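You operate a simulated robot arm through the tools that you are given. There is no shell and no other tool. Be economical: measure what you need, move in short steps, check, and stop when the job is done.

The job below is to be done with a simulated two-armed robot. You get a single attempt, and the scene is never put back.

JOB
Pull out the writing slide, lay the note pad on it and rub out the pencil smudge.
Fine: hold the pad still with your other hand; use the white eraser and put it back. What is to be rubbed or washed off counts as gone when no trace of it is left.
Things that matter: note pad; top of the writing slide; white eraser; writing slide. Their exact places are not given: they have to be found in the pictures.

It is judged by the outcome, as a careful person would: the job done as asked, and still so three seconds after it is handed in. It fails if anything else is knocked over, pushed out of place, dropped, spilled or broken.

ROBOT AND FRAMES
Two 7-joint arms with two-finger parallel grippers on one trunk, on a base that drives. Base frame: it is fixed to the floor where the robot stands at the start and does not move with it; the origin is under the middle of the robot, x ahead of it, y to its left, z up. Units: m, degrees, N and s.
The left shoulder is at the start at [0.06, 0.143, 0.926], the right one opposite. With the tool pointing down near the work surface each hand reaches from about 0.32 to 0.74 m from the robot's upright axis, wherever it stands, measured 20 degrees to its own side. Places, roughly: note pad (13x19x4 cm) [0.6, 0.2, 0.8]; top of the writing slide [0.7, 0.1, 0.7]; writing slide [0.7, 0.2, 0.7]. Payload 1.57 kg a hand.
The tool frame of a hand sits at the grasp point between the pads (the TCP): z along the fingers, y along the line on which they close. The tips reach 0.03 m beyond it. The gripper opens to 0.11 m. The fingers are 0.024 m wide and 0.012 m thick; the gripper's body (0.048 by 0.112 m) begins 0.078 m behind the TCP.
Orientation is that of the tool frame in the base frame, as [roll, pitch, yaw] about the fixed x, y, z axes, in that order (R = Rz(yaw) Ry(pitch) Rx(roll)). With the fingers straight down and closing along the base's y, the tool's x points along the base's -x, its y along +y and its z along -z.

CONTROLS
- The arms move only by the tool send_rows. It takes "left_plan", "right_plan" or both (then of equal length, played together; a hand with none holds still); each is a list of rows, each a list of 7 numbers: the shift along the tool's x, y, z in units of 300 mm (1.0 is 300 mm), then the turn, a rotation vector about the tool's x, y, z in units of 120 degrees (1.0 is 120 degrees), then the opening, from 0 (shut) to 1 (fully open). In form: [[x, y, z, ax, ay, az, gripper], ...]. A call has 1 to 12 rows; each row is the pose to reach, as a shift and turn from the pose commanded when the call began, along the tool's axes at that moment. A call with a number of a shift or a turn outside -1 to 1 is refused whole. A row lasts 0.2 s, in which the tool goes at most 0.05 m and 8.6 degrees; a call with a longer step from one row to the next is refused whole, and so is a gripper value outside its range. Where a pose cannot be reached the arm comes as near as it can. A force on the tool above 50 N (or 10 N above the force at the start of the call, whichever is more), or a blocked arm, ends the call early, and 0.2 s more pass. The fingers move at their own pace (about 0.045 m/s each) and stop on an object; they squeeze with about 26 N. The grip force told is the motor's: it shows also when the fingers shut on nothing. Time passes only in rows, and 0.2 s behind the last, so rows that repeat a pose let the fingers close. It gives the time, the measured TCP pose, the force on the tool (base axes), the opening and the grip force at its end, in the units of the frame above (readings bear some noise), with the torque about the TCP (base axes, N m) and any sound that the robot's microphone picked up.
- Cameras (640 x 400 px; columns grow to the right, rows downward): "scene" is now at [0.0359, 0.0135, 1.5357]; the picture's right is [0.16, -0.99, 0.00], its down [-0.82, -0.13, -0.56] and it looks along [0.55, 0.09, -0.83] (base axes); focal length 284 px, centre (320, 200). "left" rides on the left gripper at [0.07, -0.016, -0.141] in its tool frame; the picture's right is [0.23, 0.97, 0.00], its down [-0.86, 0.20, -0.48] and it looks along [-0.47, 0.11, 0.88] (tool axes); focal length 222 px, centre (320, 200). "right" rides on the right gripper at [0.07, 0.016, -0.141] in its tool frame; the picture's right is [-0.23, 0.97, 0.00], its down [-0.86, -0.20, -0.48] and it looks along [-0.47, -0.11, 0.88] (tool axes); focal length 222 px, centre (320, 200).
- camera(camera): a new picture of that camera. It takes no simulated time.
- move_column(by): slides the trunk up (or, below 0, down) by that many m; the arms and the scene camera ride with it, the base frame stays. It gives what a move gives, with no picture.
- steer(legs): drives the robot by 1 to 6 legs, each [ahead, left, turn to the left] in m, m and degrees, along the robot's own axes; the way and the turn of a leg run together, so that a leg with both is an arc; at most 1.5 m and 180 degrees a leg. The arms and the cameras ride along, it lands a little off, and it stops where it bumps. It gives what a move gives.
- head_to(pan, tilt): turns the head with the scene camera to pan (to the left, within 86 degrees either way) and tilt (down, from -29 to 69), counted from straight ahead of the robot. It gives what a move gives.
- probe_pixels(camera, pixels): for up to 12 pixels [column, row] of the newest picture of that camera ("zoom" is the newest enlarged one), the place [x, y, z] in the base frame of the surface seen there, good to about 0.002 m, but the place of the scene camera against the robot may be out by one fixed shift of up to 0.018 m in any direction. It takes no simulated time.
- close_up(camera, box): a new picture of the part [left, top, right, bottom] of that camera's present view, enlarged. It takes no simulated time.
- job_done(): hands the job in; it is judged then, once.

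Work in short steps. Measure before you move; look again where a grasp or a placing could have gone wrong, and mend it. You have 80 turns and 70 pictures in all, those below and enlarged ones among them. Open the grippers and draw the arms clear of the work before you hand the job in, unless the task says otherwise; then end with one line.

The tools are called after "Call:" as a command line: name --argument value ..., lists and objects as JSON in quotes. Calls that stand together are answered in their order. send_rows: Moves the arms, as the interface text tells. Its arguments: {"type":"object","properties":{"left_plan":{"type":"array"},"right_plan":{"type":"array"}},"required":[]} The other tools are called the same way: move_column (by) slides the trunk up or down; steer (legs) drives the base; head_to (pan, tilt) turns the head that bears the scene camera; camera (camera) takes a picture; probe_pixels (camera, pixels) gives the place of the surface under pixels of a picture; close_up (camera, box) takes an enlarged picture of a part of a camera's view; job_done () hands the job in.

At the start:

```text
time: 0.0
left_position: [0.4641, 0.3548, 1.0042]
left_tool_rot: [-180.0, 0.0, 180.0]
left_ft_force: [-0.2, 0.1, -0.1]
left_moment: [0.06, -0.04, -0.03]
left_opening: 0.11
left_grasp_force: 0.0
right_position: [0.4562, -0.0723, 1.0095]
right_tool_rot: [-180.0, 0.1, -180.0]
right_ft_force: [0.6, 0.3, -0.7]
right_moment: [0.0, 0.03, 0.01]
right_opening: 0.1098
right_grasp_force: 0.0
trunk travel left (down, up): [-0.525, 0.065]
robot x, y, heading: [-0.0019, 0.0008, -0.3]
head pan, tilt: [9.1, 56.3]
```

scene: 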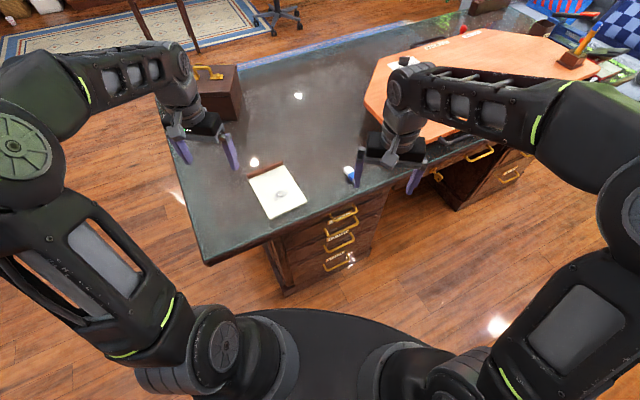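
right: 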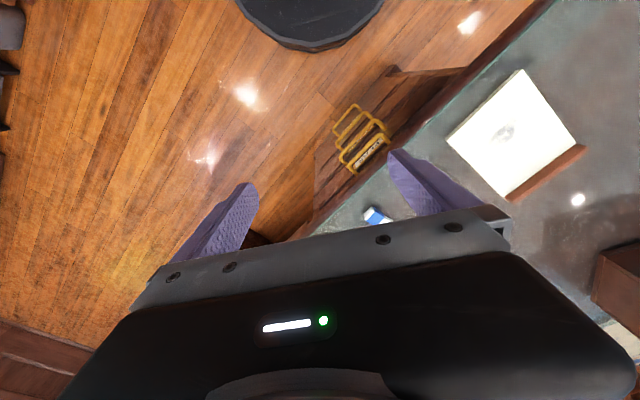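
left: 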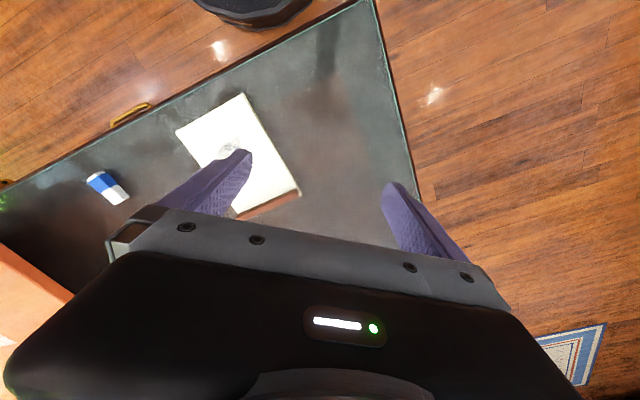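

The pad is at about (277,192) in the scene, the blue and white eraser at (350,174), and drawer handles at (340,215–260). I'll enlarge those regions.

Call:
close_up --camera "scene" --box '[220, 140, 420, 280]'

Call:
close_up --camera "scene" --box '[380, 100, 560, 220]'

```text
2.86 times, centred on (320, 210) of scene
```

zoom: 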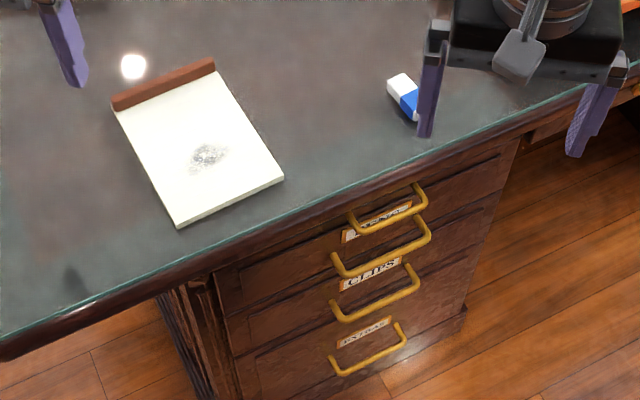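

```text
3.33 times, centred on (470, 160) of scene
```

zoom: 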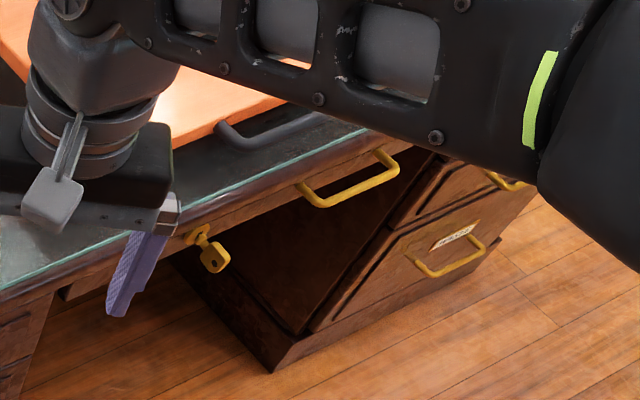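

I'll read the labels on the left pedestal.

Call:
close_up --camera "scene" --box '[310, 195, 380, 239]'

Call:
close_up --camera "right" --box '[310, 90, 430, 190]'

```text
9.09 times, centred on (345, 217) of scene
```

zoom: 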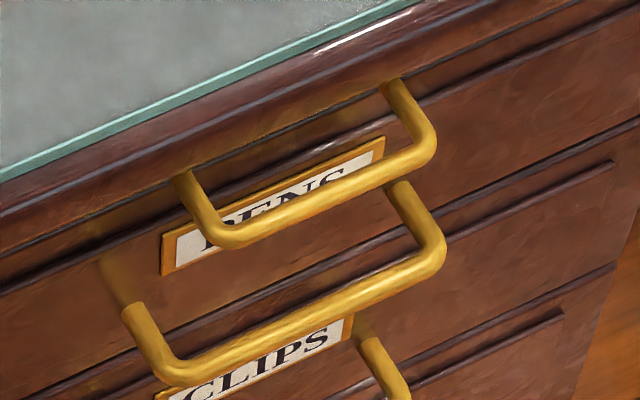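

```text
4.00 times, centred on (370, 140) of right
```

zoom: 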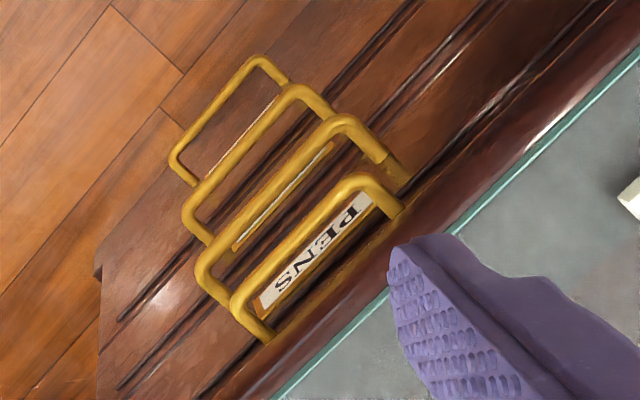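

The top, unlabelled handle belongs to the thin slide front above PENS. I'll probe it and the desk edge in this right-camera close-up, and the pad and eraser in the right view.

Call:
probe_pixels --camera "zoom" --pixels '[[240, 300], [300, 230], [350, 183], [267, 337], [395, 208], [203, 270], [335, 125], [300, 375], [590, 120], [440, 180], [500, 115], [375, 240]]'

Call:
probe_pixels --camera "right" --pixels '[[449, 139], [521, 71], [575, 147], [505, 195], [512, 198], [585, 148], [504, 132], [368, 211], [386, 222], [374, 216], [520, 132], [480, 150]]'

Call:
probe_pixels --camera "left" --pixels '[[178, 130], [241, 95], [298, 190], [92, 180], [103, 173], [126, 196], [115, 204], [108, 187], [228, 145], [368, 4], [415, 185], [265, 200]]'

Call:
close_up --camera "left" --box '[60, 80, 320, 240]'

```text
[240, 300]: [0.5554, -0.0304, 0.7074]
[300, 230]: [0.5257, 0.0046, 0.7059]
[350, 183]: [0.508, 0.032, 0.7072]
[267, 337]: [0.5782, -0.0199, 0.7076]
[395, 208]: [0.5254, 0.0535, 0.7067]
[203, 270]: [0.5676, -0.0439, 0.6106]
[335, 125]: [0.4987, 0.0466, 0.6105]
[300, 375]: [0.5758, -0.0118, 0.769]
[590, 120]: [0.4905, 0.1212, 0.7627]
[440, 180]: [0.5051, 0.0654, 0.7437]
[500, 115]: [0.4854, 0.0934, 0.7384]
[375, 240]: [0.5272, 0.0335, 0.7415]
```

```text
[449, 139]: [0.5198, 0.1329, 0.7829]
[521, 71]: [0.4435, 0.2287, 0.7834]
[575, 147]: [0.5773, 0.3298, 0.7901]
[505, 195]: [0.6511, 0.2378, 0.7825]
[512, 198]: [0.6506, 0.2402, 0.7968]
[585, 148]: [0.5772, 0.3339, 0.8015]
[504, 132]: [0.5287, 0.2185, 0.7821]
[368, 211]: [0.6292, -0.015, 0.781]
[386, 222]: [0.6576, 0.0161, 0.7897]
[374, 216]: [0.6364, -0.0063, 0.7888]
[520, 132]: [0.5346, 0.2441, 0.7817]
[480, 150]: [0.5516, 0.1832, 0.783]
```

```text
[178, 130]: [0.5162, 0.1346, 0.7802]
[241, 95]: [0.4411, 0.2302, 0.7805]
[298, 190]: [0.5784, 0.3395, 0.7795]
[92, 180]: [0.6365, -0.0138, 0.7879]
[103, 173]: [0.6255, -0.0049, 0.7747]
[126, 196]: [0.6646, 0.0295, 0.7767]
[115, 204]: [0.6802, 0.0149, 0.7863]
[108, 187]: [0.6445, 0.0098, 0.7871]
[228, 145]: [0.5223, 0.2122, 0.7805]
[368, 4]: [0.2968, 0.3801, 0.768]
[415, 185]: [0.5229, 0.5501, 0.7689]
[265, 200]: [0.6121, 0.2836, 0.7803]
```

```text
2.46 times, centred on (190, 160) of left
```

zoom: 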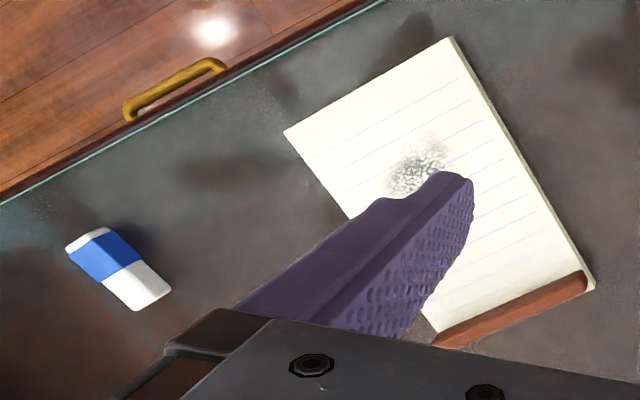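

The desk's front edge runs about 53° clockwise from my x axis, so its depth direction is at +36.5°. The slide will come out toward me, so I'll move right and turn to face the desk squarely.

Call:
steer --legs '[[0.04, -0.305, 0], [0, 0, 36.8]]'

Call:
head_to --pan 0 --tilt 55

Call:
camera --camera "scene"

Call:
camera --camera "right"

Call:
camera --camera "left"

```text
time: 3.8
left_position: [0.1993, 0.2578, 1.0038]
left_tool_rot: [-180.0, 0.0, -143.0]
left_ft_force: [0.1, -0.4, 0.8]
left_moment: [0.03, -0.02, 0.0]
left_opening: 0.1102
left_grasp_force: 0.0
right_position: [0.4478, -0.089, 1.0072]
right_tool_rot: [180.0, -0.1, -143.1]
right_ft_force: [-0.9, 0.3, -0.1]
right_moment: [-0.01, -0.02, 0.0]
right_opening: 0.1098
right_grasp_force: 0.1
trunk travel left (down, up): [-0.525, 0.065]
robot x, y, heading: [0.0431, -0.3052, 36.6]
head pan, tilt: [9.1, 56.3]
```

```text
time: 4.5
left_position: [0.1993, 0.2563, 1.005]
left_tool_rot: [180.0, 0.1, -143.1]
left_ft_force: [0.2, -0.5, 0.0]
left_moment: [0.0, 0.02, 0.01]
left_opening: 0.11
left_grasp_force: 0.1
right_position: [0.4481, -0.0881, 1.0074]
right_tool_rot: [-179.9, 0.0, -143.1]
right_ft_force: [-0.1, -0.1, 0.1]
right_moment: [0.01, 0.04, 0.0]
right_opening: 0.1099
right_grasp_force: 0.1
trunk travel left (down, up): [-0.525, 0.065]
robot x, y, heading: [0.0405, -0.3052, 37.1]
head pan, tilt: [0.0, 55.0]
```

```text
61 pictures are left
```

scene: 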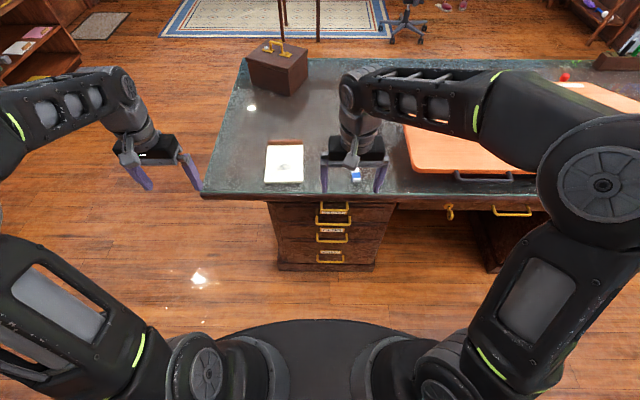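

```text
60 pictures are left
```

right: 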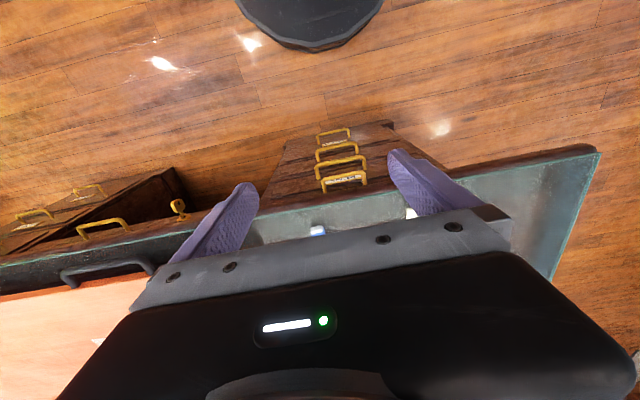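

```text
59 pictures are left
```

left: 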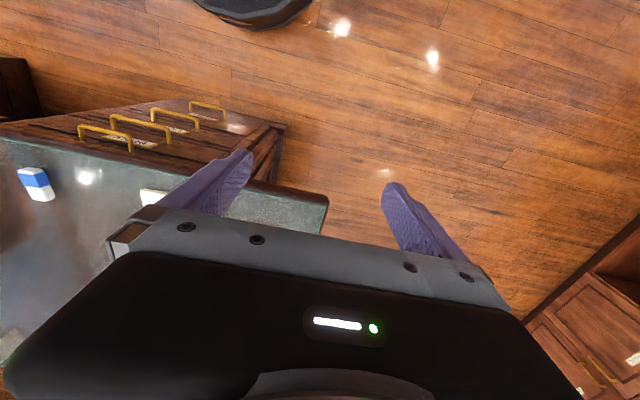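

I'm square to the desk now (tool axes along depth d=(0.8,0.6) and right e=(0.6,-0.8)). I'll zoom the right camera on the slide handle at about (343,180) and measure it.

Call:
close_up --camera "right" --box '[290, 110, 400, 220]'

Call:
close_up --camera "left" --box '[0, 80, 200, 220]'

```text
3.64 times, centred on (345, 165) of right
```

zoom: 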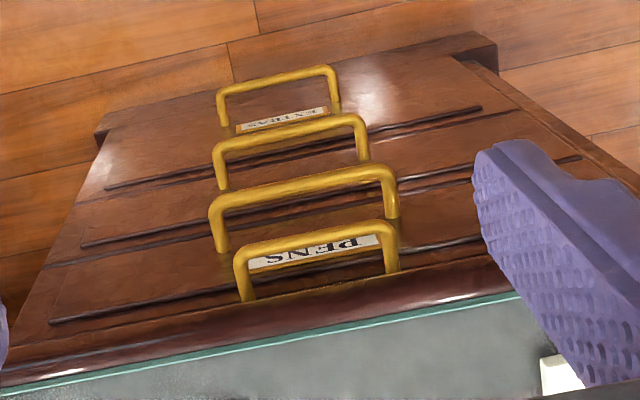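

```text
2.86 times, centred on (100, 150) of left
```

zoom: 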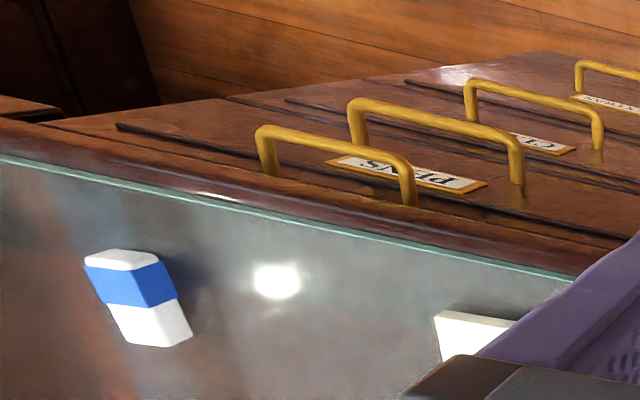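

Label positions (each above its drawer handle, EXTRAS for the lowest) confirm the top handle is the slide's. I'll probe the bar and eraser in this left close-up.

Call:
probe_pixels --camera "zoom" --pixels '[[290, 130], [340, 139], [385, 151], [335, 147], [265, 165], [411, 195], [85, 260], [158, 256], [192, 330], [130, 342], [140, 290], [480, 125]]'

```text
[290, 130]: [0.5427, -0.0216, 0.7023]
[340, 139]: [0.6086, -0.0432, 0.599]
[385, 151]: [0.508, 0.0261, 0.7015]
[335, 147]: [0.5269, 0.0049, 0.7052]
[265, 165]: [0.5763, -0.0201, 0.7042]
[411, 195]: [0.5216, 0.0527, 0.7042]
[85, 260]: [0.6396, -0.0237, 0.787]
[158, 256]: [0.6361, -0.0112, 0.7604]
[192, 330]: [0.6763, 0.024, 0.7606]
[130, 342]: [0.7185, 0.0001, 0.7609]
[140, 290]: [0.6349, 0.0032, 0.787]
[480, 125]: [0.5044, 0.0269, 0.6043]
```

Bar centre is about d=0.425, e=0.3185, z≈0.702. I turn the right hand 90° so the fingers close along the depth direction, shifting slightly left, partly closing the fingers.

Call:
send_rows --right_plan '[[0, 0.02, 0, 0, 0, 0.07, 0.7], [0, 0.04, 0, 0, 0, 0.14, 0.6], [0, 0.06, 0, 0, 0, 0.21, 0.55], [0, 0.07, 0, 0, 0, 0.28, 0.5], [0, 0.07, 0, 0, 0, 0.35, 0.5], [0, 0.07, 0, 0, 0, 0.42, 0.5], [0, 0.07, 0, 0, 0, 0.49, 0.5], [0, 0.07, 0, 0, 0, 0.56, 0.5], [0, 0.07, 0, 0, 0, 0.63, 0.5], [0, 0.07, 0, 0, 0, 0.7, 0.5], [0, 0.07, 0, 0, 0, 0.75, 0.5], [0, 0.07, 0, 0, 0, 0.75, 0.5]]'

```text
time: 7.1
left_position: [0.2, 0.2577, 1.0043]
left_tool_rot: [-180.0, 0.0, -143.1]
left_ft_force: [1.2, 0.2, 1.1]
left_moment: [0.03, -0.02, -0.01]
left_opening: 0.1101
left_grasp_force: 0.0
right_position: [0.4358, -0.0722, 1.0068]
right_tool_rot: [-179.9, 0.1, 126.9]
right_ft_force: [0.0, -0.2, 0.2]
right_moment: [0.02, 0.01, 0.02]
right_opening: 0.0551
right_grasp_force: 0.2
trunk travel left (down, up): [-0.525, 0.065]
robot x, y, heading: [0.0405, -0.3049, 37.0]
head pan, tilt: [0.0, 55.0]
```

Wrist turned well. Now tilt 45° forward and descend to a pre-grasp point in front of the handle (d≈0.333, z≈0.794).

Call:
send_rows --right_plan '[[0, 0.01, 0.1, -0.06, 0, 0, 0.5], [0, 0.03, 0.2, -0.12, 0, 0, 0.5], [0, 0.04, 0.3, -0.18, 0, 0, 0.5], [0, 0.06, 0.4, -0.24, 0, 0, 0.5], [0, 0.08, 0.5, -0.3, 0, 0, 0.5], [0, 0.093, 0.6, -0.35, 0, 0, 0.5], [0, 0.093, 0.71, -0.375, 0, 0, 0.5], [0, 0.093, 0.71, -0.375, 0, 0, 0.5]]'

Call:
camera --camera "right"

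Call:
camera --camera "scene"

```text
time: 8.9
left_position: [0.1987, 0.2564, 1.004]
left_tool_rot: [-179.9, 0.0, -143.1]
left_ft_force: [0.9, -0.1, -0.3]
left_moment: [0.01, 0.02, 0.0]
left_opening: 0.11
left_grasp_force: 0.1
right_position: [0.4581, -0.0557, 0.7959]
right_tool_rot: [134.9, 0.1, 126.9]
right_ft_force: [0.2, 0.4, -0.1]
right_moment: [0.02, 0.02, 0.01]
right_opening: 0.0549
right_grasp_force: 0.0
trunk travel left (down, up): [-0.525, 0.065]
robot x, y, heading: [0.0402, -0.3026, 36.9]
head pan, tilt: [0.0, 55.0]
```

```text
56 pictures are left
```

right: 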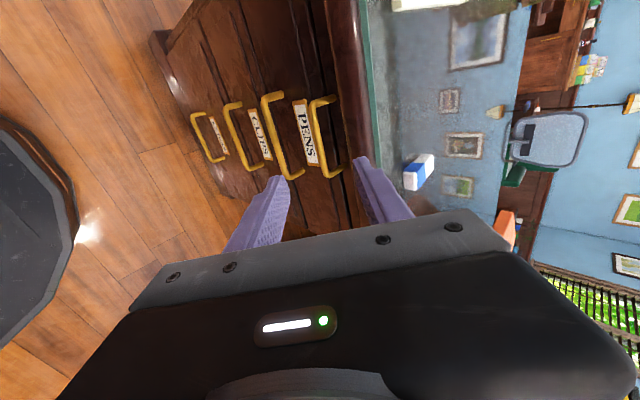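

```text
55 pictures are left
```

scene: 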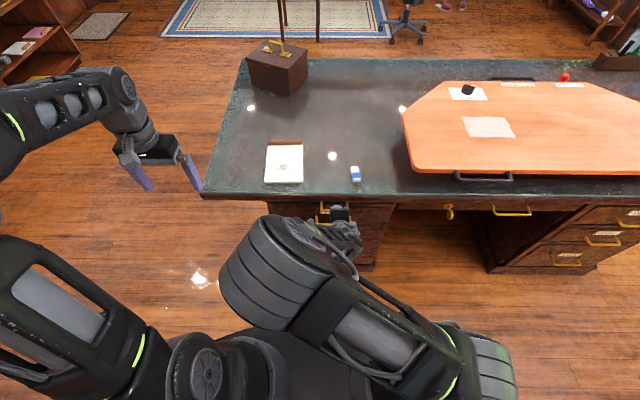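

I check the bar's place from here at (318,105),(320,140),(326,172) before advancing.

Call:
close_up --camera "right" --box '[230, 70, 400, 210]'

Call:
probe_pixels --camera "right" --pixels '[[312, 115], [316, 135], [321, 160], [335, 98], [341, 174], [305, 135], [350, 110], [365, 120]]'

```text
2.86 times, centred on (315, 140) of right
```

zoom: 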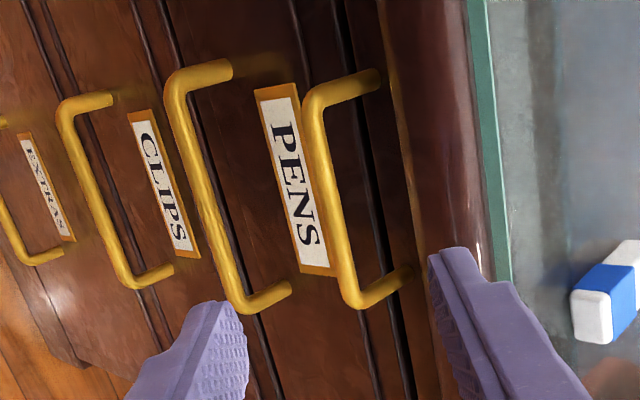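

```text
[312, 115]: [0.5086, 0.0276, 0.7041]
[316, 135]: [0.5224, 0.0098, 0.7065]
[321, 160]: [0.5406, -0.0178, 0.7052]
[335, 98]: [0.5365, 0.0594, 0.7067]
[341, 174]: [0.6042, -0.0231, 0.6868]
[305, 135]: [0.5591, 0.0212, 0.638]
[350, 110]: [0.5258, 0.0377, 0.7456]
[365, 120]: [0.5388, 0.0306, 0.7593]
```

Bar confirmed at d≈0.425, z≈0.705. I narrow the opening to 0.04 for clearance from the desk rim and advance along the fingers.

Call:
send_rows --right_plan '[[0, 0, 0.0, 0, 0, 0, 0.36], [0, 0, 0.08, 0, 0, 0, 0.36], [0, 0, 0.16, 0, 0, 0, 0.36], [0, 0, 0.24, 0, 0, 0, 0.36], [0, 0, 0.32, 0, 0, 0, 0.36], [0, 0, 0.39, 0, 0, 0, 0.36], [0, 0, 0.39, 0, 0, 0, 0.36]]'

Call:
camera --camera "right"

```text
time: 10.2
left_position: [0.1998, 0.2568, 1.0041]
left_tool_rot: [180.0, 0.0, -143.1]
left_ft_force: [1.4, 0.3, -0.5]
left_moment: [0.01, 0.04, 0.01]
left_opening: 0.1101
left_grasp_force: 0.0
right_position: [0.5105, -0.0156, 0.7285]
right_tool_rot: [135.0, -0.1, 126.6]
right_ft_force: [-12.1, -9.5, 14.7]
right_moment: [0.24, -0.61, -0.21]
right_opening: 0.0394
right_grasp_force: 0.0
trunk travel left (down, up): [-0.525, 0.065]
robot x, y, heading: [0.0379, -0.3055, 36.6]
head pan, tilt: [0.0, 55.0]
stopped in row 6 (right hand): the force on the tool passed its limit at 80 N (the readings are from after the stop); the commanded pose is now the measured one
```

```text
53 pictures are left
```

right: 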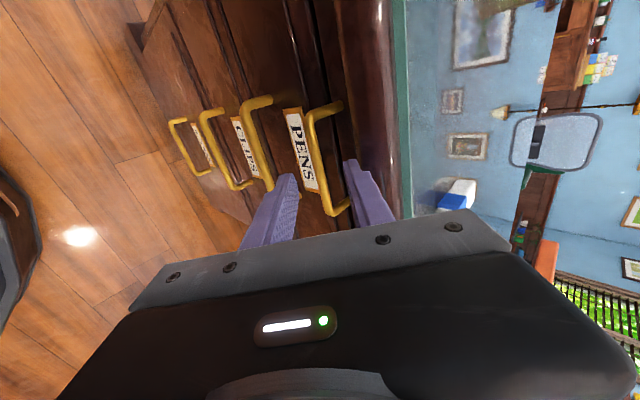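

The upper finger touched the desk rim (tip at d≈0.443, z≈0.73). I back off 2 cm, narrow to about 0.026, then advance again past the rim.

Call:
send_rows --right_plan '[[0, 0, -0.07, 0, 0, 0, 0.36], [0, 0, -0.07, 0, 0, 0, 0.24], [0, 0, -0.07, 0, 0, 0, 0.24], [0, -0.003, -0.03, 0, 0, 0, 0.24], [0, -0.003, 0.01, 0, 0, 0, 0.24], [0, -0.003, 0.05, 0, 0, 0, 0.24], [0, -0.003, 0.08, 0, 0, 0, 0.24], [0, -0.003, 0.08, 0, 0, 0, 0.24]]'

Call:
close_up --camera "right" --box '[230, 70, 430, 230]'

```text
time: 12.0
left_position: [0.2, 0.257, 1.0035]
left_tool_rot: [179.9, 0.0, -143.1]
left_ft_force: [1.1, -0.1, 0.0]
left_moment: [-0.01, 0.02, -0.01]
left_opening: 0.1099
left_grasp_force: 0.2
right_position: [0.525, -0.0065, 0.7104]
right_tool_rot: [135.0, -0.1, 127.0]
right_ft_force: [0.1, 0.1, -0.2]
right_moment: [0.02, -0.02, 0.02]
right_opening: 0.0262
right_grasp_force: 0.0
trunk travel left (down, up): [-0.525, 0.065]
robot x, y, heading: [0.0445, -0.3056, 36.9]
head pan, tilt: [0.0, 55.0]
```

```text
2.50 times, centred on (330, 150) of right
```

zoom: 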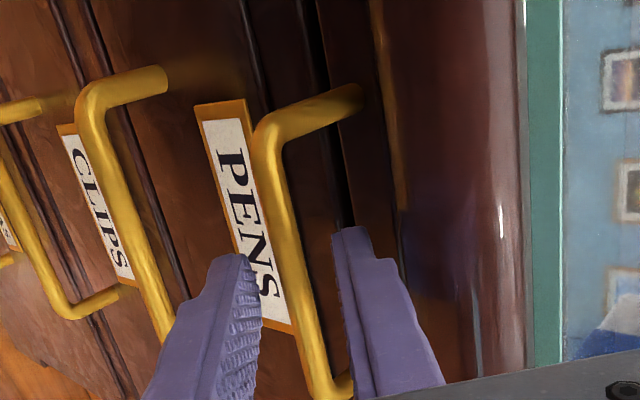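

The bar sits between the fingers, clear of the rim. Close on it.

Call:
send_rows --right_plan '[[0, 0, 0, 0, 0, 0, 0], [0, 0, 0, 0, 0, 0, 0], [0, 0, 0, 0, 0, 0, 0], [0, 0, 0, 0, 0, 0, 0]]'

```text
time: 13.0
left_position: [0.1987, 0.2572, 1.0021]
left_tool_rot: [180.0, 0.0, -143.1]
left_ft_force: [0.0, -0.4, 0.7]
left_moment: [-0.02, 0.0, 0.01]
left_opening: 0.1102
left_grasp_force: 0.1
right_position: [0.524, -0.0055, 0.71]
right_tool_rot: [135.0, -0.1, 126.8]
right_ft_force: [1.7, 0.0, 4.3]
right_moment: [-0.04, -0.11, 0.1]
right_opening: 0.0092
right_grasp_force: 27.3
trunk travel left (down, up): [-0.525, 0.065]
robot x, y, heading: [0.0415, -0.3067, 37.3]
head pan, tilt: [0.0, 55.0]
```

Grip on the bar is firm (9 mm, 27 N). Pull 10 cm straight out toward me.

Call:
send_rows --right_plan '[[0, -0.02, -0.02, 0, 0, 0, 0], [0, -0.047, -0.047, 0, 0, 0, 0], [0, -0.08, -0.08, 0, 0, 0, 0], [0, -0.12, -0.12, 0, 0, 0, 0], [0, -0.16, -0.16, 0, 0, 0, 0], [0, -0.2, -0.2, 0, 0, 0, 0], [0, -0.236, -0.236, 0, 0, 0, 0]]'

Call:
camera --camera "scene"

```text
time: 14.6
left_position: [0.1989, 0.2582, 1.0038]
left_tool_rot: [180.0, 0.0, -143.0]
left_ft_force: [-0.2, 0.5, -0.1]
left_moment: [0.01, -0.04, 0.02]
left_opening: 0.1099
left_grasp_force: 0.1
right_position: [0.444, -0.0645, 0.711]
right_tool_rot: [134.9, -0.1, 126.9]
right_ft_force: [-2.2, 3.0, 10.4]
right_moment: [0.05, -0.09, 0.06]
right_opening: 0.0089
right_grasp_force: 27.6
trunk travel left (down, up): [-0.525, 0.065]
robot x, y, heading: [0.0425, -0.3058, 37.1]
head pan, tilt: [0.0, 55.0]
```

```text
51 pictures are left
```

scene: 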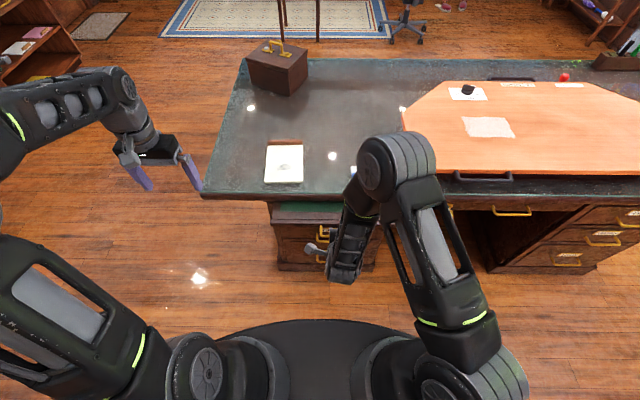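

The green-topped slide is coming out. Pull 7 cm more.

Call:
send_rows --right_plan '[[0, -0.03, -0.03, 0, 0, 0, 0], [0, -0.06, -0.06, 0, 0, 0, 0], [0, -0.09, -0.09, 0, 0, 0, 0], [0, -0.12, -0.12, 0, 0, 0, 0], [0, -0.15, -0.15, 0, 0, 0, 0], [0, -0.17, -0.168, 0, 0, 0, 0]]'

```text
time: 16.0
left_position: [0.1985, 0.259, 1.0032]
left_tool_rot: [-179.8, 0.0, -143.2]
left_ft_force: [0.4, 0.8, 1.5]
left_moment: [0.03, 0.01, -0.01]
left_opening: 0.1102
left_grasp_force: 0.1
right_position: [0.3853, -0.1066, 0.7106]
right_tool_rot: [134.8, -0.1, 127.0]
right_ft_force: [-8.3, 12.7, 16.2]
right_moment: [0.24, -0.04, 0.25]
right_opening: 0.0088
right_grasp_force: 27.2
trunk travel left (down, up): [-0.525, 0.065]
robot x, y, heading: [0.0387, -0.3052, 36.8]
head pan, tilt: [0.0, 55.0]
```

17 cm out; side force of 15 N suggests slight misalignment, so I ease left 2 mm and up 1 mm while pulling 7 cm more.

Call:
send_rows --right_plan '[[0.008, 0.003, -0.003, 0, 0, 0, 0], [0.01, -0.03, -0.036, 0, 0, 0, 0], [0.01, -0.06, -0.066, 0, 0, 0, 0], [0.01, -0.09, -0.096, 0, 0, 0, 0], [0.01, -0.12, -0.126, 0, 0, 0, 0], [0.01, -0.15, -0.156, 0, 0, 0, 0], [0.01, -0.162, -0.168, 0, 0, 0, 0]]'

Call:
camera --camera "scene"

```text
time: 17.4
left_position: [0.2008, 0.2572, 1.0043]
left_tool_rot: [180.0, 0.1, -143.2]
left_ft_force: [0.2, 0.9, -0.2]
left_moment: [0.0, 0.02, -0.03]
left_opening: 0.1101
left_grasp_force: 0.0
right_position: [0.399, -0.0941, 0.7276]
right_tool_rot: [125.5, -2.7, 121.3]
right_ft_force: [-0.4, 0.2, 0.5]
right_moment: [0.01, -0.02, -0.01]
right_opening: 0.0002
right_grasp_force: 21.3
trunk travel left (down, up): [-0.525, 0.065]
robot x, y, heading: [0.0408, -0.3099, 36.7]
head pan, tilt: [0.0, 55.0]
stopped in row 7 (right hand): the arm was blocked; the commanded pose is now the measured one
```

```text
50 pictures are left
```

scene: 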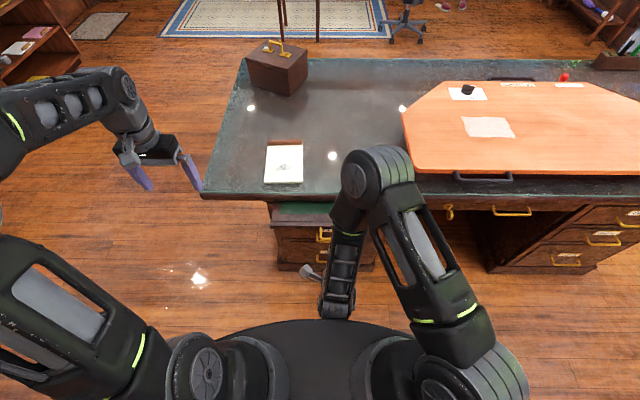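

The arm ran out of room and slipped off the bar. I back the base 20 cm to give the arm room and look.

Call:
steer --legs '[[-0.2, 0, 0]]'

Call:
camera --camera "right"

Call:
camera --camera "scene"

```text
time: 19.0
left_position: [0.0417, 0.137, 1.0037]
left_tool_rot: [-179.9, 0.0, -143.3]
left_ft_force: [-0.9, -0.7, -0.4]
left_moment: [0.02, -0.01, -0.02]
left_opening: 0.1101
left_grasp_force: 0.0
right_position: [0.2396, -0.213, 0.727]
right_tool_rot: [125.5, -2.7, 121.1]
right_ft_force: [-0.4, 0.0, -0.2]
right_moment: [0.0, -0.03, 0.02]
right_opening: 0.0001
right_grasp_force: 21.8
trunk travel left (down, up): [-0.525, 0.065]
robot x, y, heading: [-0.1184, -0.4227, 36.9]
head pan, tilt: [0.0, 55.0]
```

```text
49 pictures are left
```

right: 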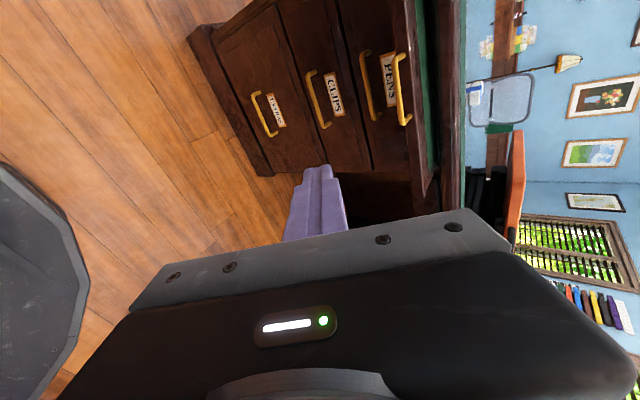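

```text
48 pictures are left
```

scene: 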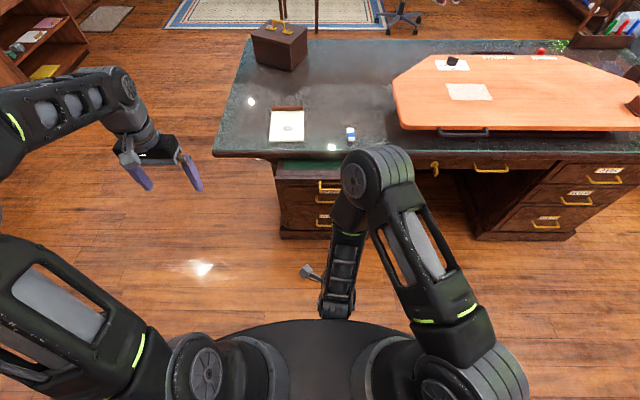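

The slide is partly out with its bar at about (402,90) in the right view. Measure it.

Call:
close_up --camera "right" --box '[340, 30, 460, 140]'

Call:
probe_pixels --camera "right" --pixels '[[396, 65], [399, 85], [402, 105], [404, 118], [425, 60], [430, 120], [436, 60]]'

```text
3.64 times, centred on (400, 85) of right
```

zoom: 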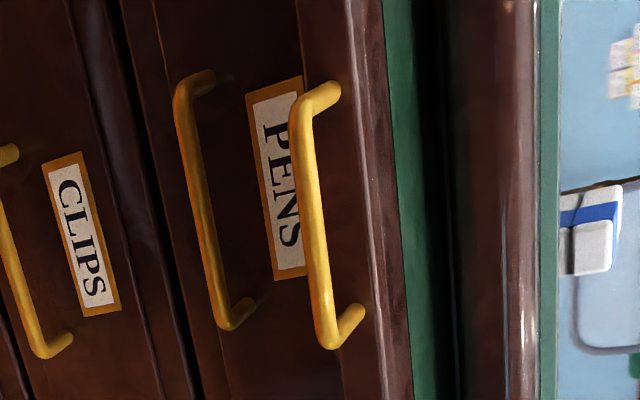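

```text
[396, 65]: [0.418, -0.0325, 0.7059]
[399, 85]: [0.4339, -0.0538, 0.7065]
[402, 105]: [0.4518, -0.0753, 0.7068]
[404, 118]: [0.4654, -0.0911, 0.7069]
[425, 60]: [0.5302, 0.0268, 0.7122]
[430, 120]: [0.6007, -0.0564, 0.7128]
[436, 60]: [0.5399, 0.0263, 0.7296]
```

The slide is out 11 cm (bar at d=0.315, e=0.318, z≈0.703). With more space beside the rim now, I'll re-grip with fingers straight down so one finger hooks behind the bar; first straighten the hand and raise it.

Call:
send_rows --right_plan '[[0, 0.04, -0.03, 0.06, 0, 0, 0.2], [0, 0.08, -0.06, 0.12, 0, 0, 0.3], [0, 0.12, -0.09, 0.18, 0, 0, 0.35], [0, 0.16, -0.12, 0.24, 0, 0, 0.35], [0, 0.2, -0.15, 0.3, 0, 0, 0.35], [0, 0.24, -0.17, 0.36, 0, 0, 0.35], [0, 0.27, -0.19, 0.42, 0, 0, 0.35], [0, 0.27, -0.19, 0.454, 0, 0, 0.35], [0, 0.27, -0.19, 0.454, 0, 0, 0.35]]'

```text
time: 21.0
left_position: [0.0422, 0.137, 1.0036]
left_tool_rot: [180.0, 0.0, -143.3]
left_ft_force: [-0.2, -0.5, 0.3]
left_moment: [0.0, 0.01, 0.01]
left_opening: 0.11
left_grasp_force: 0.0
right_position: [0.2441, -0.2171, 0.8252]
right_tool_rot: [-179.9, -2.7, 121.1]
right_ft_force: [0.3, -0.7, -0.3]
right_moment: [0.0, 0.0, -0.02]
right_opening: 0.0384
right_grasp_force: 0.0
trunk travel left (down, up): [-0.525, 0.065]
robot x, y, heading: [-0.1181, -0.4228, 36.6]
head pan, tilt: [0.0, 55.0]
```

Move over the bar at a safe height while correcting the yaw.

Call:
send_rows --right_plan '[[0.013, 0.12, 0, 0, -0.004, -0.008, 0.35], [0.026, 0.25, 0, 0, -0.008, -0.016, 0.35], [0.04, 0.38, 0, 0, -0.012, -0.024, 0.35], [0.055, 0.51, 0, 0, -0.016, -0.032, 0.35], [0.07, 0.64, 0, 0, -0.02, -0.04, 0.35], [0.083, 0.76, 0, 0, -0.0225, -0.048, 0.35], [0.091, 0.835, 0, 0, -0.0225, -0.048, 0.35], [0.091, 0.835, 0, 0, -0.0225, -0.048, 0.35]]'

Call:
camera --camera "right"

```text
time: 22.8
left_position: [0.0435, 0.136, 1.004]
left_tool_rot: [-180.0, -0.1, -143.4]
left_ft_force: [0.2, 0.1, -0.2]
left_moment: [-0.02, 0.0, 0.01]
left_opening: 0.11
left_grasp_force: 0.0
right_position: [0.4442, -0.0642, 0.8269]
right_tool_rot: [179.9, 0.0, 126.9]
right_ft_force: [0.3, 0.8, 0.4]
right_moment: [-0.02, 0.0, 0.03]
right_opening: 0.0385
right_grasp_force: 0.0
trunk travel left (down, up): [-0.525, 0.065]
robot x, y, heading: [-0.1158, -0.4221, 36.7]
head pan, tilt: [0.0, 55.0]
```

```text
46 pictures are left
```

right: 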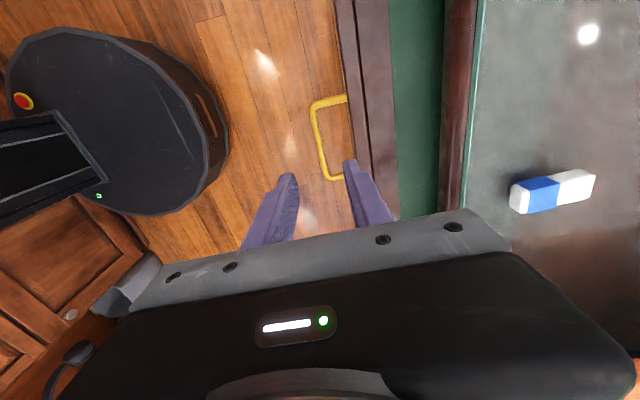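

The view is clear: bar at (318,140), slide front edge at (365,100), green top, rim, eraser. Probing all.

Call:
probe_pixels --camera "right" --pixels '[[315, 120], [319, 145], [323, 165], [350, 100], [385, 60], [400, 150], [440, 120], [470, 120], [515, 195], [590, 173], [550, 190], [560, 182]]'

Call:
close_up --camera "right" --box '[480, 140, 640, 240]'

```text
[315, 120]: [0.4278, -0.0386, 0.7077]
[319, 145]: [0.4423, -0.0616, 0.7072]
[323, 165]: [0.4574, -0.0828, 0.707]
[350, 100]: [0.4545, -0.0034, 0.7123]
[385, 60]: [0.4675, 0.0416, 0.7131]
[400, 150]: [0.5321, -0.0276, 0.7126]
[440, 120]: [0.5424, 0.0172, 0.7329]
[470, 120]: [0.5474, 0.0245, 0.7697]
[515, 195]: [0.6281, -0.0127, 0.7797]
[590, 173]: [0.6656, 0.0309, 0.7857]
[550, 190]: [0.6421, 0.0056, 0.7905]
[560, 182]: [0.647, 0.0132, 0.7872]
```

```text
4.00 times, centred on (560, 190) of right
```

zoom: 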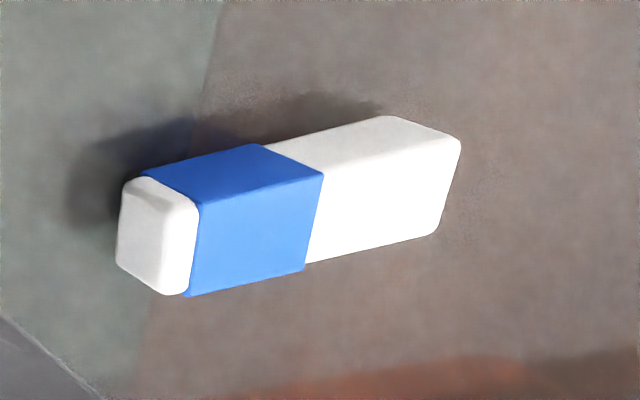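

Bar lies right under the TCP with 4 cm gap behind it. Descend 12 cm and close.

Call:
send_rows --right_plan '[[0, 0, 0.08, 0, 0, 0, 0.35], [0, 0, 0.16, 0, 0, 0, 0.35], [0, 0, 0.24, 0, 0, 0, 0.35], [0, 0, 0.32, 0, 0, 0, 0.35], [0, 0, 0.393, 0, 0, 0, 0.35], [0, 0, 0.393, 0, 0, 0, 0], [0, 0, 0.393, 0, 0, 0, 0], [0, 0, 0.393, 0, 0, 0, 0], [0, 0, 0.393, 0, 0, 0, 0]]'

```text
time: 24.8
left_position: [0.043, 0.1379, 1.0035]
left_tool_rot: [179.9, 0.0, -143.5]
left_ft_force: [0.0, 0.7, -0.2]
left_moment: [0.0, -0.02, -0.01]
left_opening: 0.1101
left_grasp_force: 0.0
right_position: [0.4435, -0.0653, 0.7094]
right_tool_rot: [179.7, -0.1, 126.8]
right_ft_force: [1.0, 0.4, -0.3]
right_moment: [-0.05, -0.03, 0.08]
right_opening: 0.0088
right_grasp_force: 27.9
trunk travel left (down, up): [-0.525, 0.065]
robot x, y, heading: [-0.1157, -0.4241, 36.7]
head pan, tilt: [0.0, 55.0]
```

Gripped. Pull 10 cm along tool -y.

Call:
send_rows --right_plan '[[0, -0.03, 0, 0, 0, 0, 0], [0, -0.08, 0, 0, 0, 0, 0], [0, -0.13, 0, 0, 0, 0, 0], [0, -0.18, 0, 0, 0, 0, 0], [0, -0.23, 0, 0, 0, 0, 0], [0, -0.28, 0, 0, 0, 0, 0], [0, -0.333, 0, 0, 0, 0, 0], [0, -0.333, 0, 0, 0, 0, 0]]'

Call:
camera --camera "scene"

```text
time: 26.6
left_position: [0.0422, 0.1371, 1.003]
left_tool_rot: [-180.0, 0.0, -143.3]
left_ft_force: [0.3, 0.2, 0.6]
left_moment: [0.01, -0.01, -0.02]
left_opening: 0.1099
left_grasp_force: 0.1
right_position: [0.362, -0.1255, 0.7102]
right_tool_rot: [179.9, 0.0, 126.9]
right_ft_force: [-1.7, 1.4, 6.9]
right_moment: [-0.18, -0.13, 0.07]
right_opening: 0.0088
right_grasp_force: 27.8
trunk travel left (down, up): [-0.525, 0.065]
robot x, y, heading: [-0.1209, -0.4209, 36.7]
head pan, tilt: [0.0, 55.0]
```

```text
44 pictures are left
```

scene: 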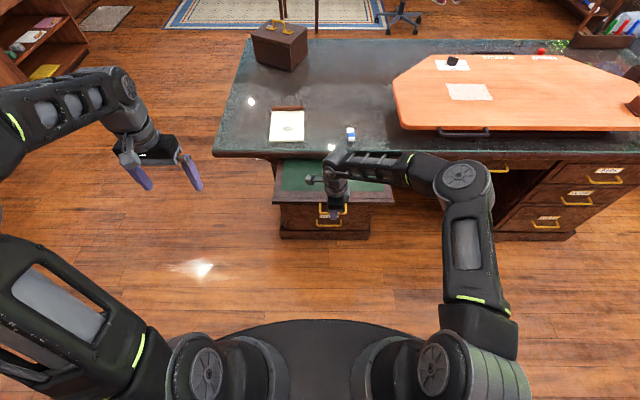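

Slide now 21 cm out. Pull 8 cm more, slowly, watching for the stop.

Call:
send_rows --right_plan '[[0, -0.03, 0, 0, 0, 0, 0], [0, -0.07, 0, 0, 0, 0, 0], [0, -0.11, 0, 0, 0, 0, 0], [0, -0.15, 0, 0, 0, 0, 0], [0, -0.19, 0, 0, 0, 0, 0], [0, -0.23, 0, 0, 0, 0, 0], [0, -0.26, 0, 0, 0, 0, 0], [0, -0.26, 0, 0, 0, 0, 0]]'

```text
time: 28.4
left_position: [0.0412, 0.1364, 1.0041]
left_tool_rot: [-179.9, 0.0, -143.4]
left_ft_force: [0.1, -0.5, 0.3]
left_moment: [0.0, 0.01, -0.01]
left_opening: 0.1102
left_grasp_force: 0.0
right_position: [0.3005, -0.17, 0.7099]
right_tool_rot: [179.8, -0.2, 126.9]
right_ft_force: [-5.6, 10.6, 16.7]
right_moment: [0.32, 0.24, -0.02]
right_opening: 0.0088
right_grasp_force: 27.5
trunk travel left (down, up): [-0.525, 0.065]
robot x, y, heading: [-0.1193, -0.4285, 36.5]
head pan, tilt: [0.0, 55.0]
```

Slide is now about 28 cm out, ample for the pad. Release gently and rise.

Call:
send_rows --right_plan '[[0, 0, 0, 0, 0, 0, 0.3], [0, 0, 0, 0, 0, 0, 0.3], [0, 0, 0, 0, 0, 0, 0.3], [0, 0, -0.1, 0, 0, 0, 0.3], [0, 0, -0.2, 0, 0, 0, 0.3], [0, 0, -0.34, 0, 0, 0, 0.4], [0, 0, -0.48, 0, 0, 0, 0.5], [0, 0, -0.6, 0, 0, 0, 0.6], [0, 0, -0.6, 0, 0, 0, 0.6]]'

Call:
camera --camera "scene"

Call:
camera --camera "right"

```text
time: 30.4
left_position: [0.0429, 0.1373, 1.0041]
left_tool_rot: [-180.0, 0.0, -143.4]
left_ft_force: [-0.4, -0.8, 0.2]
left_moment: [0.0, -0.01, -0.01]
left_opening: 0.11
left_grasp_force: 0.0
right_position: [0.3015, -0.1715, 0.888]
right_tool_rot: [180.0, 0.1, 126.8]
right_ft_force: [0.7, 0.6, 0.8]
right_moment: [-0.02, 0.01, -0.02]
right_opening: 0.0658
right_grasp_force: 0.1
trunk travel left (down, up): [-0.525, 0.065]
robot x, y, heading: [-0.1224, -0.4214, 36.8]
head pan, tilt: [0.0, 55.0]
```

```text
43 pictures are left
```

scene: 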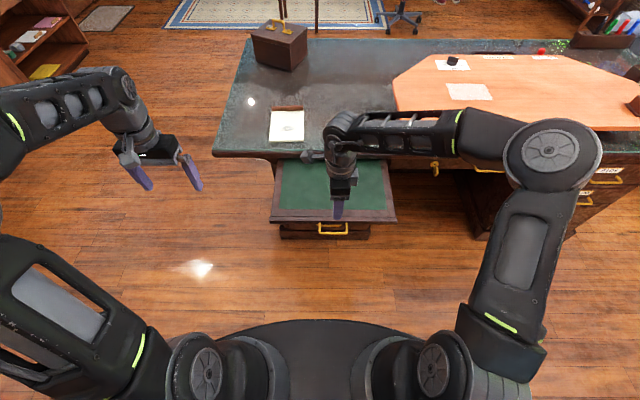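

```text
42 pictures are left
```

right: 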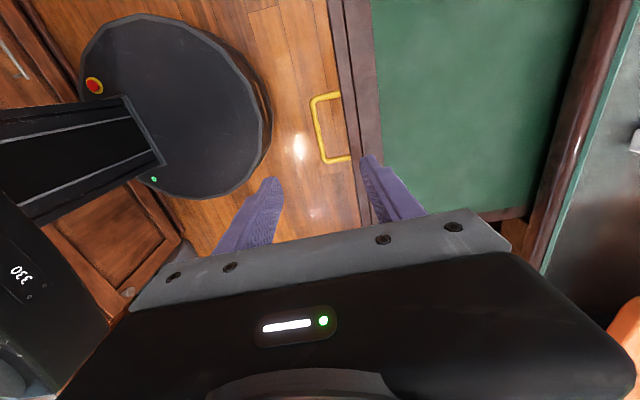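

The slide is out with its green top visible. I probe the slide extents and the robot base (how far its disc and trunk extend), since I need to come closer for the pad.

Call:
probe_pixels --camera "right" --pixels '[[190, 60], [262, 110], [160, 155], [120, 110], [40, 280], [332, 140], [316, 115], [352, 20], [460, 100], [530, 212], [374, 140], [560, 150]]'

Call:
probe_pixels --camera "scene" --pixels '[[284, 163], [273, 219], [396, 218], [386, 180], [271, 140], [303, 140], [272, 108], [302, 108], [288, 126], [320, 322], [350, 133], [215, 155]]'

Call:
close_up --camera "scene" --box '[200, 80, 400, 250]'

```text
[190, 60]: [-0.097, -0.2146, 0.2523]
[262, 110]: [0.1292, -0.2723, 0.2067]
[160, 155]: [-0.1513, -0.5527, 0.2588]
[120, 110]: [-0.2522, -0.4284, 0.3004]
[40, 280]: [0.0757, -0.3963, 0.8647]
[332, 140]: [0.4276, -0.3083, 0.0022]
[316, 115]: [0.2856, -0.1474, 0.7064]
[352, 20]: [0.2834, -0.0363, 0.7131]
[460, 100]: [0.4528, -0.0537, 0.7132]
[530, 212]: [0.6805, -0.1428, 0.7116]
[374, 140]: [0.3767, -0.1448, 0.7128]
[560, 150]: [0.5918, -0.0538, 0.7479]
```

```text
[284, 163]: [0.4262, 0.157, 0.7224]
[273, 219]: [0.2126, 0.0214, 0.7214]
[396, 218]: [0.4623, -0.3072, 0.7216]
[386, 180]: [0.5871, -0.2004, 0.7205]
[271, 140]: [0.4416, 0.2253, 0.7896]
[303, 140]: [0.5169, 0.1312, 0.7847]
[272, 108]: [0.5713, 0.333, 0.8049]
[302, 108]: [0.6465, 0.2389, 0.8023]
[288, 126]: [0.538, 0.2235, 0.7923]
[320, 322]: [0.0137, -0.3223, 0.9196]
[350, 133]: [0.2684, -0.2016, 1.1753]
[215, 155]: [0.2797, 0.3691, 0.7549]
```

```text
2.35 times, centred on (300, 165) of scene
```

zoom: 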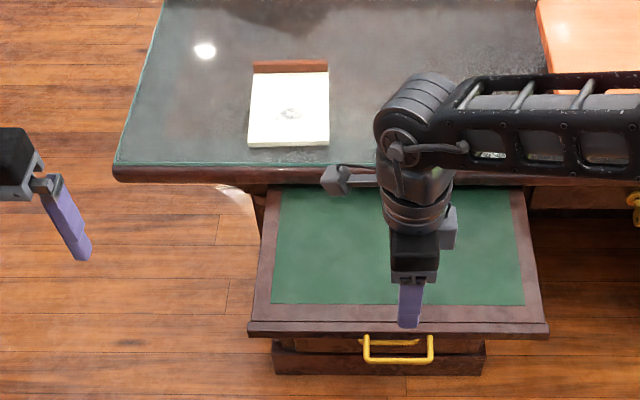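

Slide spans e≈0.13–0.52 and d≈0.18–0.46; there's good space. My base is low (0.3 m) and fits under the slide, the chest reaches 0.17 m ahead, so I drive forward 0.26 m (chest stays ~5 cm off the handle).

Call:
steer --legs '[[0.26, 0.0, 0]]'

Call:
camera --camera "scene"

```text
time: 32.3
left_position: [0.2501, 0.2924, 1.0024]
left_tool_rot: [180.0, -0.1, -143.4]
left_ft_force: [0.7, -0.1, 0.8]
left_moment: [-0.01, 0.04, -0.03]
left_opening: 0.11
left_grasp_force: 0.1
right_position: [0.508, -0.0154, 0.8879]
right_tool_rot: [179.9, 0.0, 127.0]
right_ft_force: [0.3, -0.9, -0.1]
right_moment: [-0.01, 0.01, -0.02]
right_opening: 0.0657
right_grasp_force: 0.1
trunk travel left (down, up): [-0.525, 0.065]
robot x, y, heading: [0.0908, -0.2726, 36.5]
head pan, tilt: [0.0, 55.0]
```

```text
40 pictures are left
```

scene: 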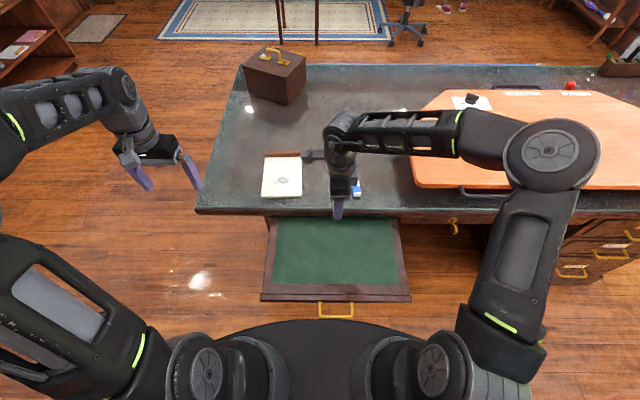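

I send the right hand aside (right and up) while the left hand turns 90° and moves over the pad at height.

Call:
send_rows --right_plan '[[-0.05, 0, -0.03, 0, 0, 0, 0.6], [-0.1, 0, -0.06, 0, 0, 0, 0.6], [-0.15, 0, -0.09, 0, 0, 0, 0.6], [-0.2, 0, -0.12, 0, 0, 0, 0.6], [-0.25, 0, -0.15, 0, 0, 0, 0.6], [-0.3, 0, -0.18, 0, 0, 0, 0.6], [-0.35, 0, -0.21, 0, 0, 0, 0.6], [-0.4, 0, -0.24, 0, 0, 0, 0.6], [-0.45, 0, -0.27, 0, 0, 0, 0.6], [-0.5, 0, -0.3, 0, 0, 0, 0.6], [-0.5, 0, -0.3, 0, 0, 0, 0.6], [-0.5, 0, -0.3, 0, 0, 0, 0.6]]' --left_plan '[[-0.03, -0.06, 0, 0, 0, -0.07, 0.9], [-0.07, -0.13, 0, 0, 0, -0.14, 0.8], [-0.11, -0.2, 0, 0, 0, -0.21, 0.7], [-0.15, -0.27, 0, 0, 0, -0.28, 0.6], [-0.19, -0.34, 0, 0, 0, -0.35, 0.5], [-0.23, -0.41, 0, 0, 0, -0.42, 0.5], [-0.27, -0.48, 0, 0, 0, -0.49, 0.5], [-0.31, -0.55, 0, 0, 0, -0.56, 0.5], [-0.35, -0.62, 0, 0, 0, -0.63, 0.5], [-0.39, -0.69, 0, 0, 0, -0.7, 0.5], [-0.415, -0.747, 0, 0, 0, -0.75, 0.5], [-0.415, -0.747, 0, 0, 0, -0.75, 0.5]]'

Call:
camera --camera "left"

```text
time: 34.9
left_position: [0.4834, 0.1854, 1.0032]
left_tool_rot: [-180.0, 0.1, -53.2]
left_ft_force: [0.0, -0.1, 0.6]
left_moment: [-0.02, -0.01, -0.01]
left_opening: 0.055
left_grasp_force: 0.1
right_position: [0.598, -0.135, 0.9808]
right_tool_rot: [179.8, 0.0, 126.9]
right_ft_force: [0.6, -0.1, -0.2]
right_moment: [0.0, 0.02, 0.01]
right_opening: 0.0659
right_grasp_force: 0.1
trunk travel left (down, up): [-0.525, 0.065]
robot x, y, heading: [0.089, -0.2681, 36.8]
head pan, tilt: [0.0, 55.0]
```

```text
39 pictures are left
```

left: 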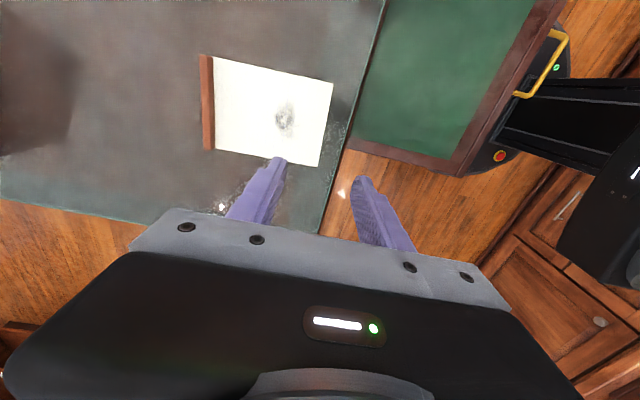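

The pad and its brown binding strip at (207,100) are clearly visible. Zoom and probe the strip.

Call:
close_up --camera "left" --box '[180, 40, 350, 180]'

Call:
probe_pixels --camera "left" --pixels '[[202, 60], [213, 65], [205, 100], [212, 105], [205, 145], [213, 145], [196, 100], [332, 82], [318, 164], [225, 110], [286, 118], [230, 100]]'

```text
2.86 times, centred on (265, 110) of left
```

zoom: 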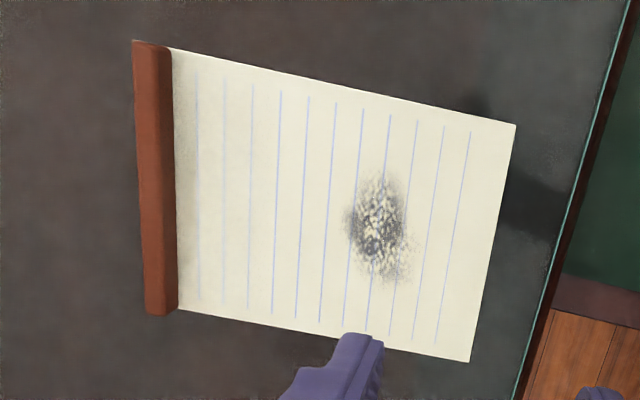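

```text
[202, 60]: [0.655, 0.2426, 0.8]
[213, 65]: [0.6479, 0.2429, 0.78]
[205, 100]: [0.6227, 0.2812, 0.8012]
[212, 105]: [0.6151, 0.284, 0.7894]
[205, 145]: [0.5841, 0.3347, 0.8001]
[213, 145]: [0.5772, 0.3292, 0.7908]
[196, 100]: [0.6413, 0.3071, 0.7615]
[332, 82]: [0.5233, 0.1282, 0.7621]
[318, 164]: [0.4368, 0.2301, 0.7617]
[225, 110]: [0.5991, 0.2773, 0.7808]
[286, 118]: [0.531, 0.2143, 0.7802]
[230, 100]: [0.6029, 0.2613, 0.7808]
```

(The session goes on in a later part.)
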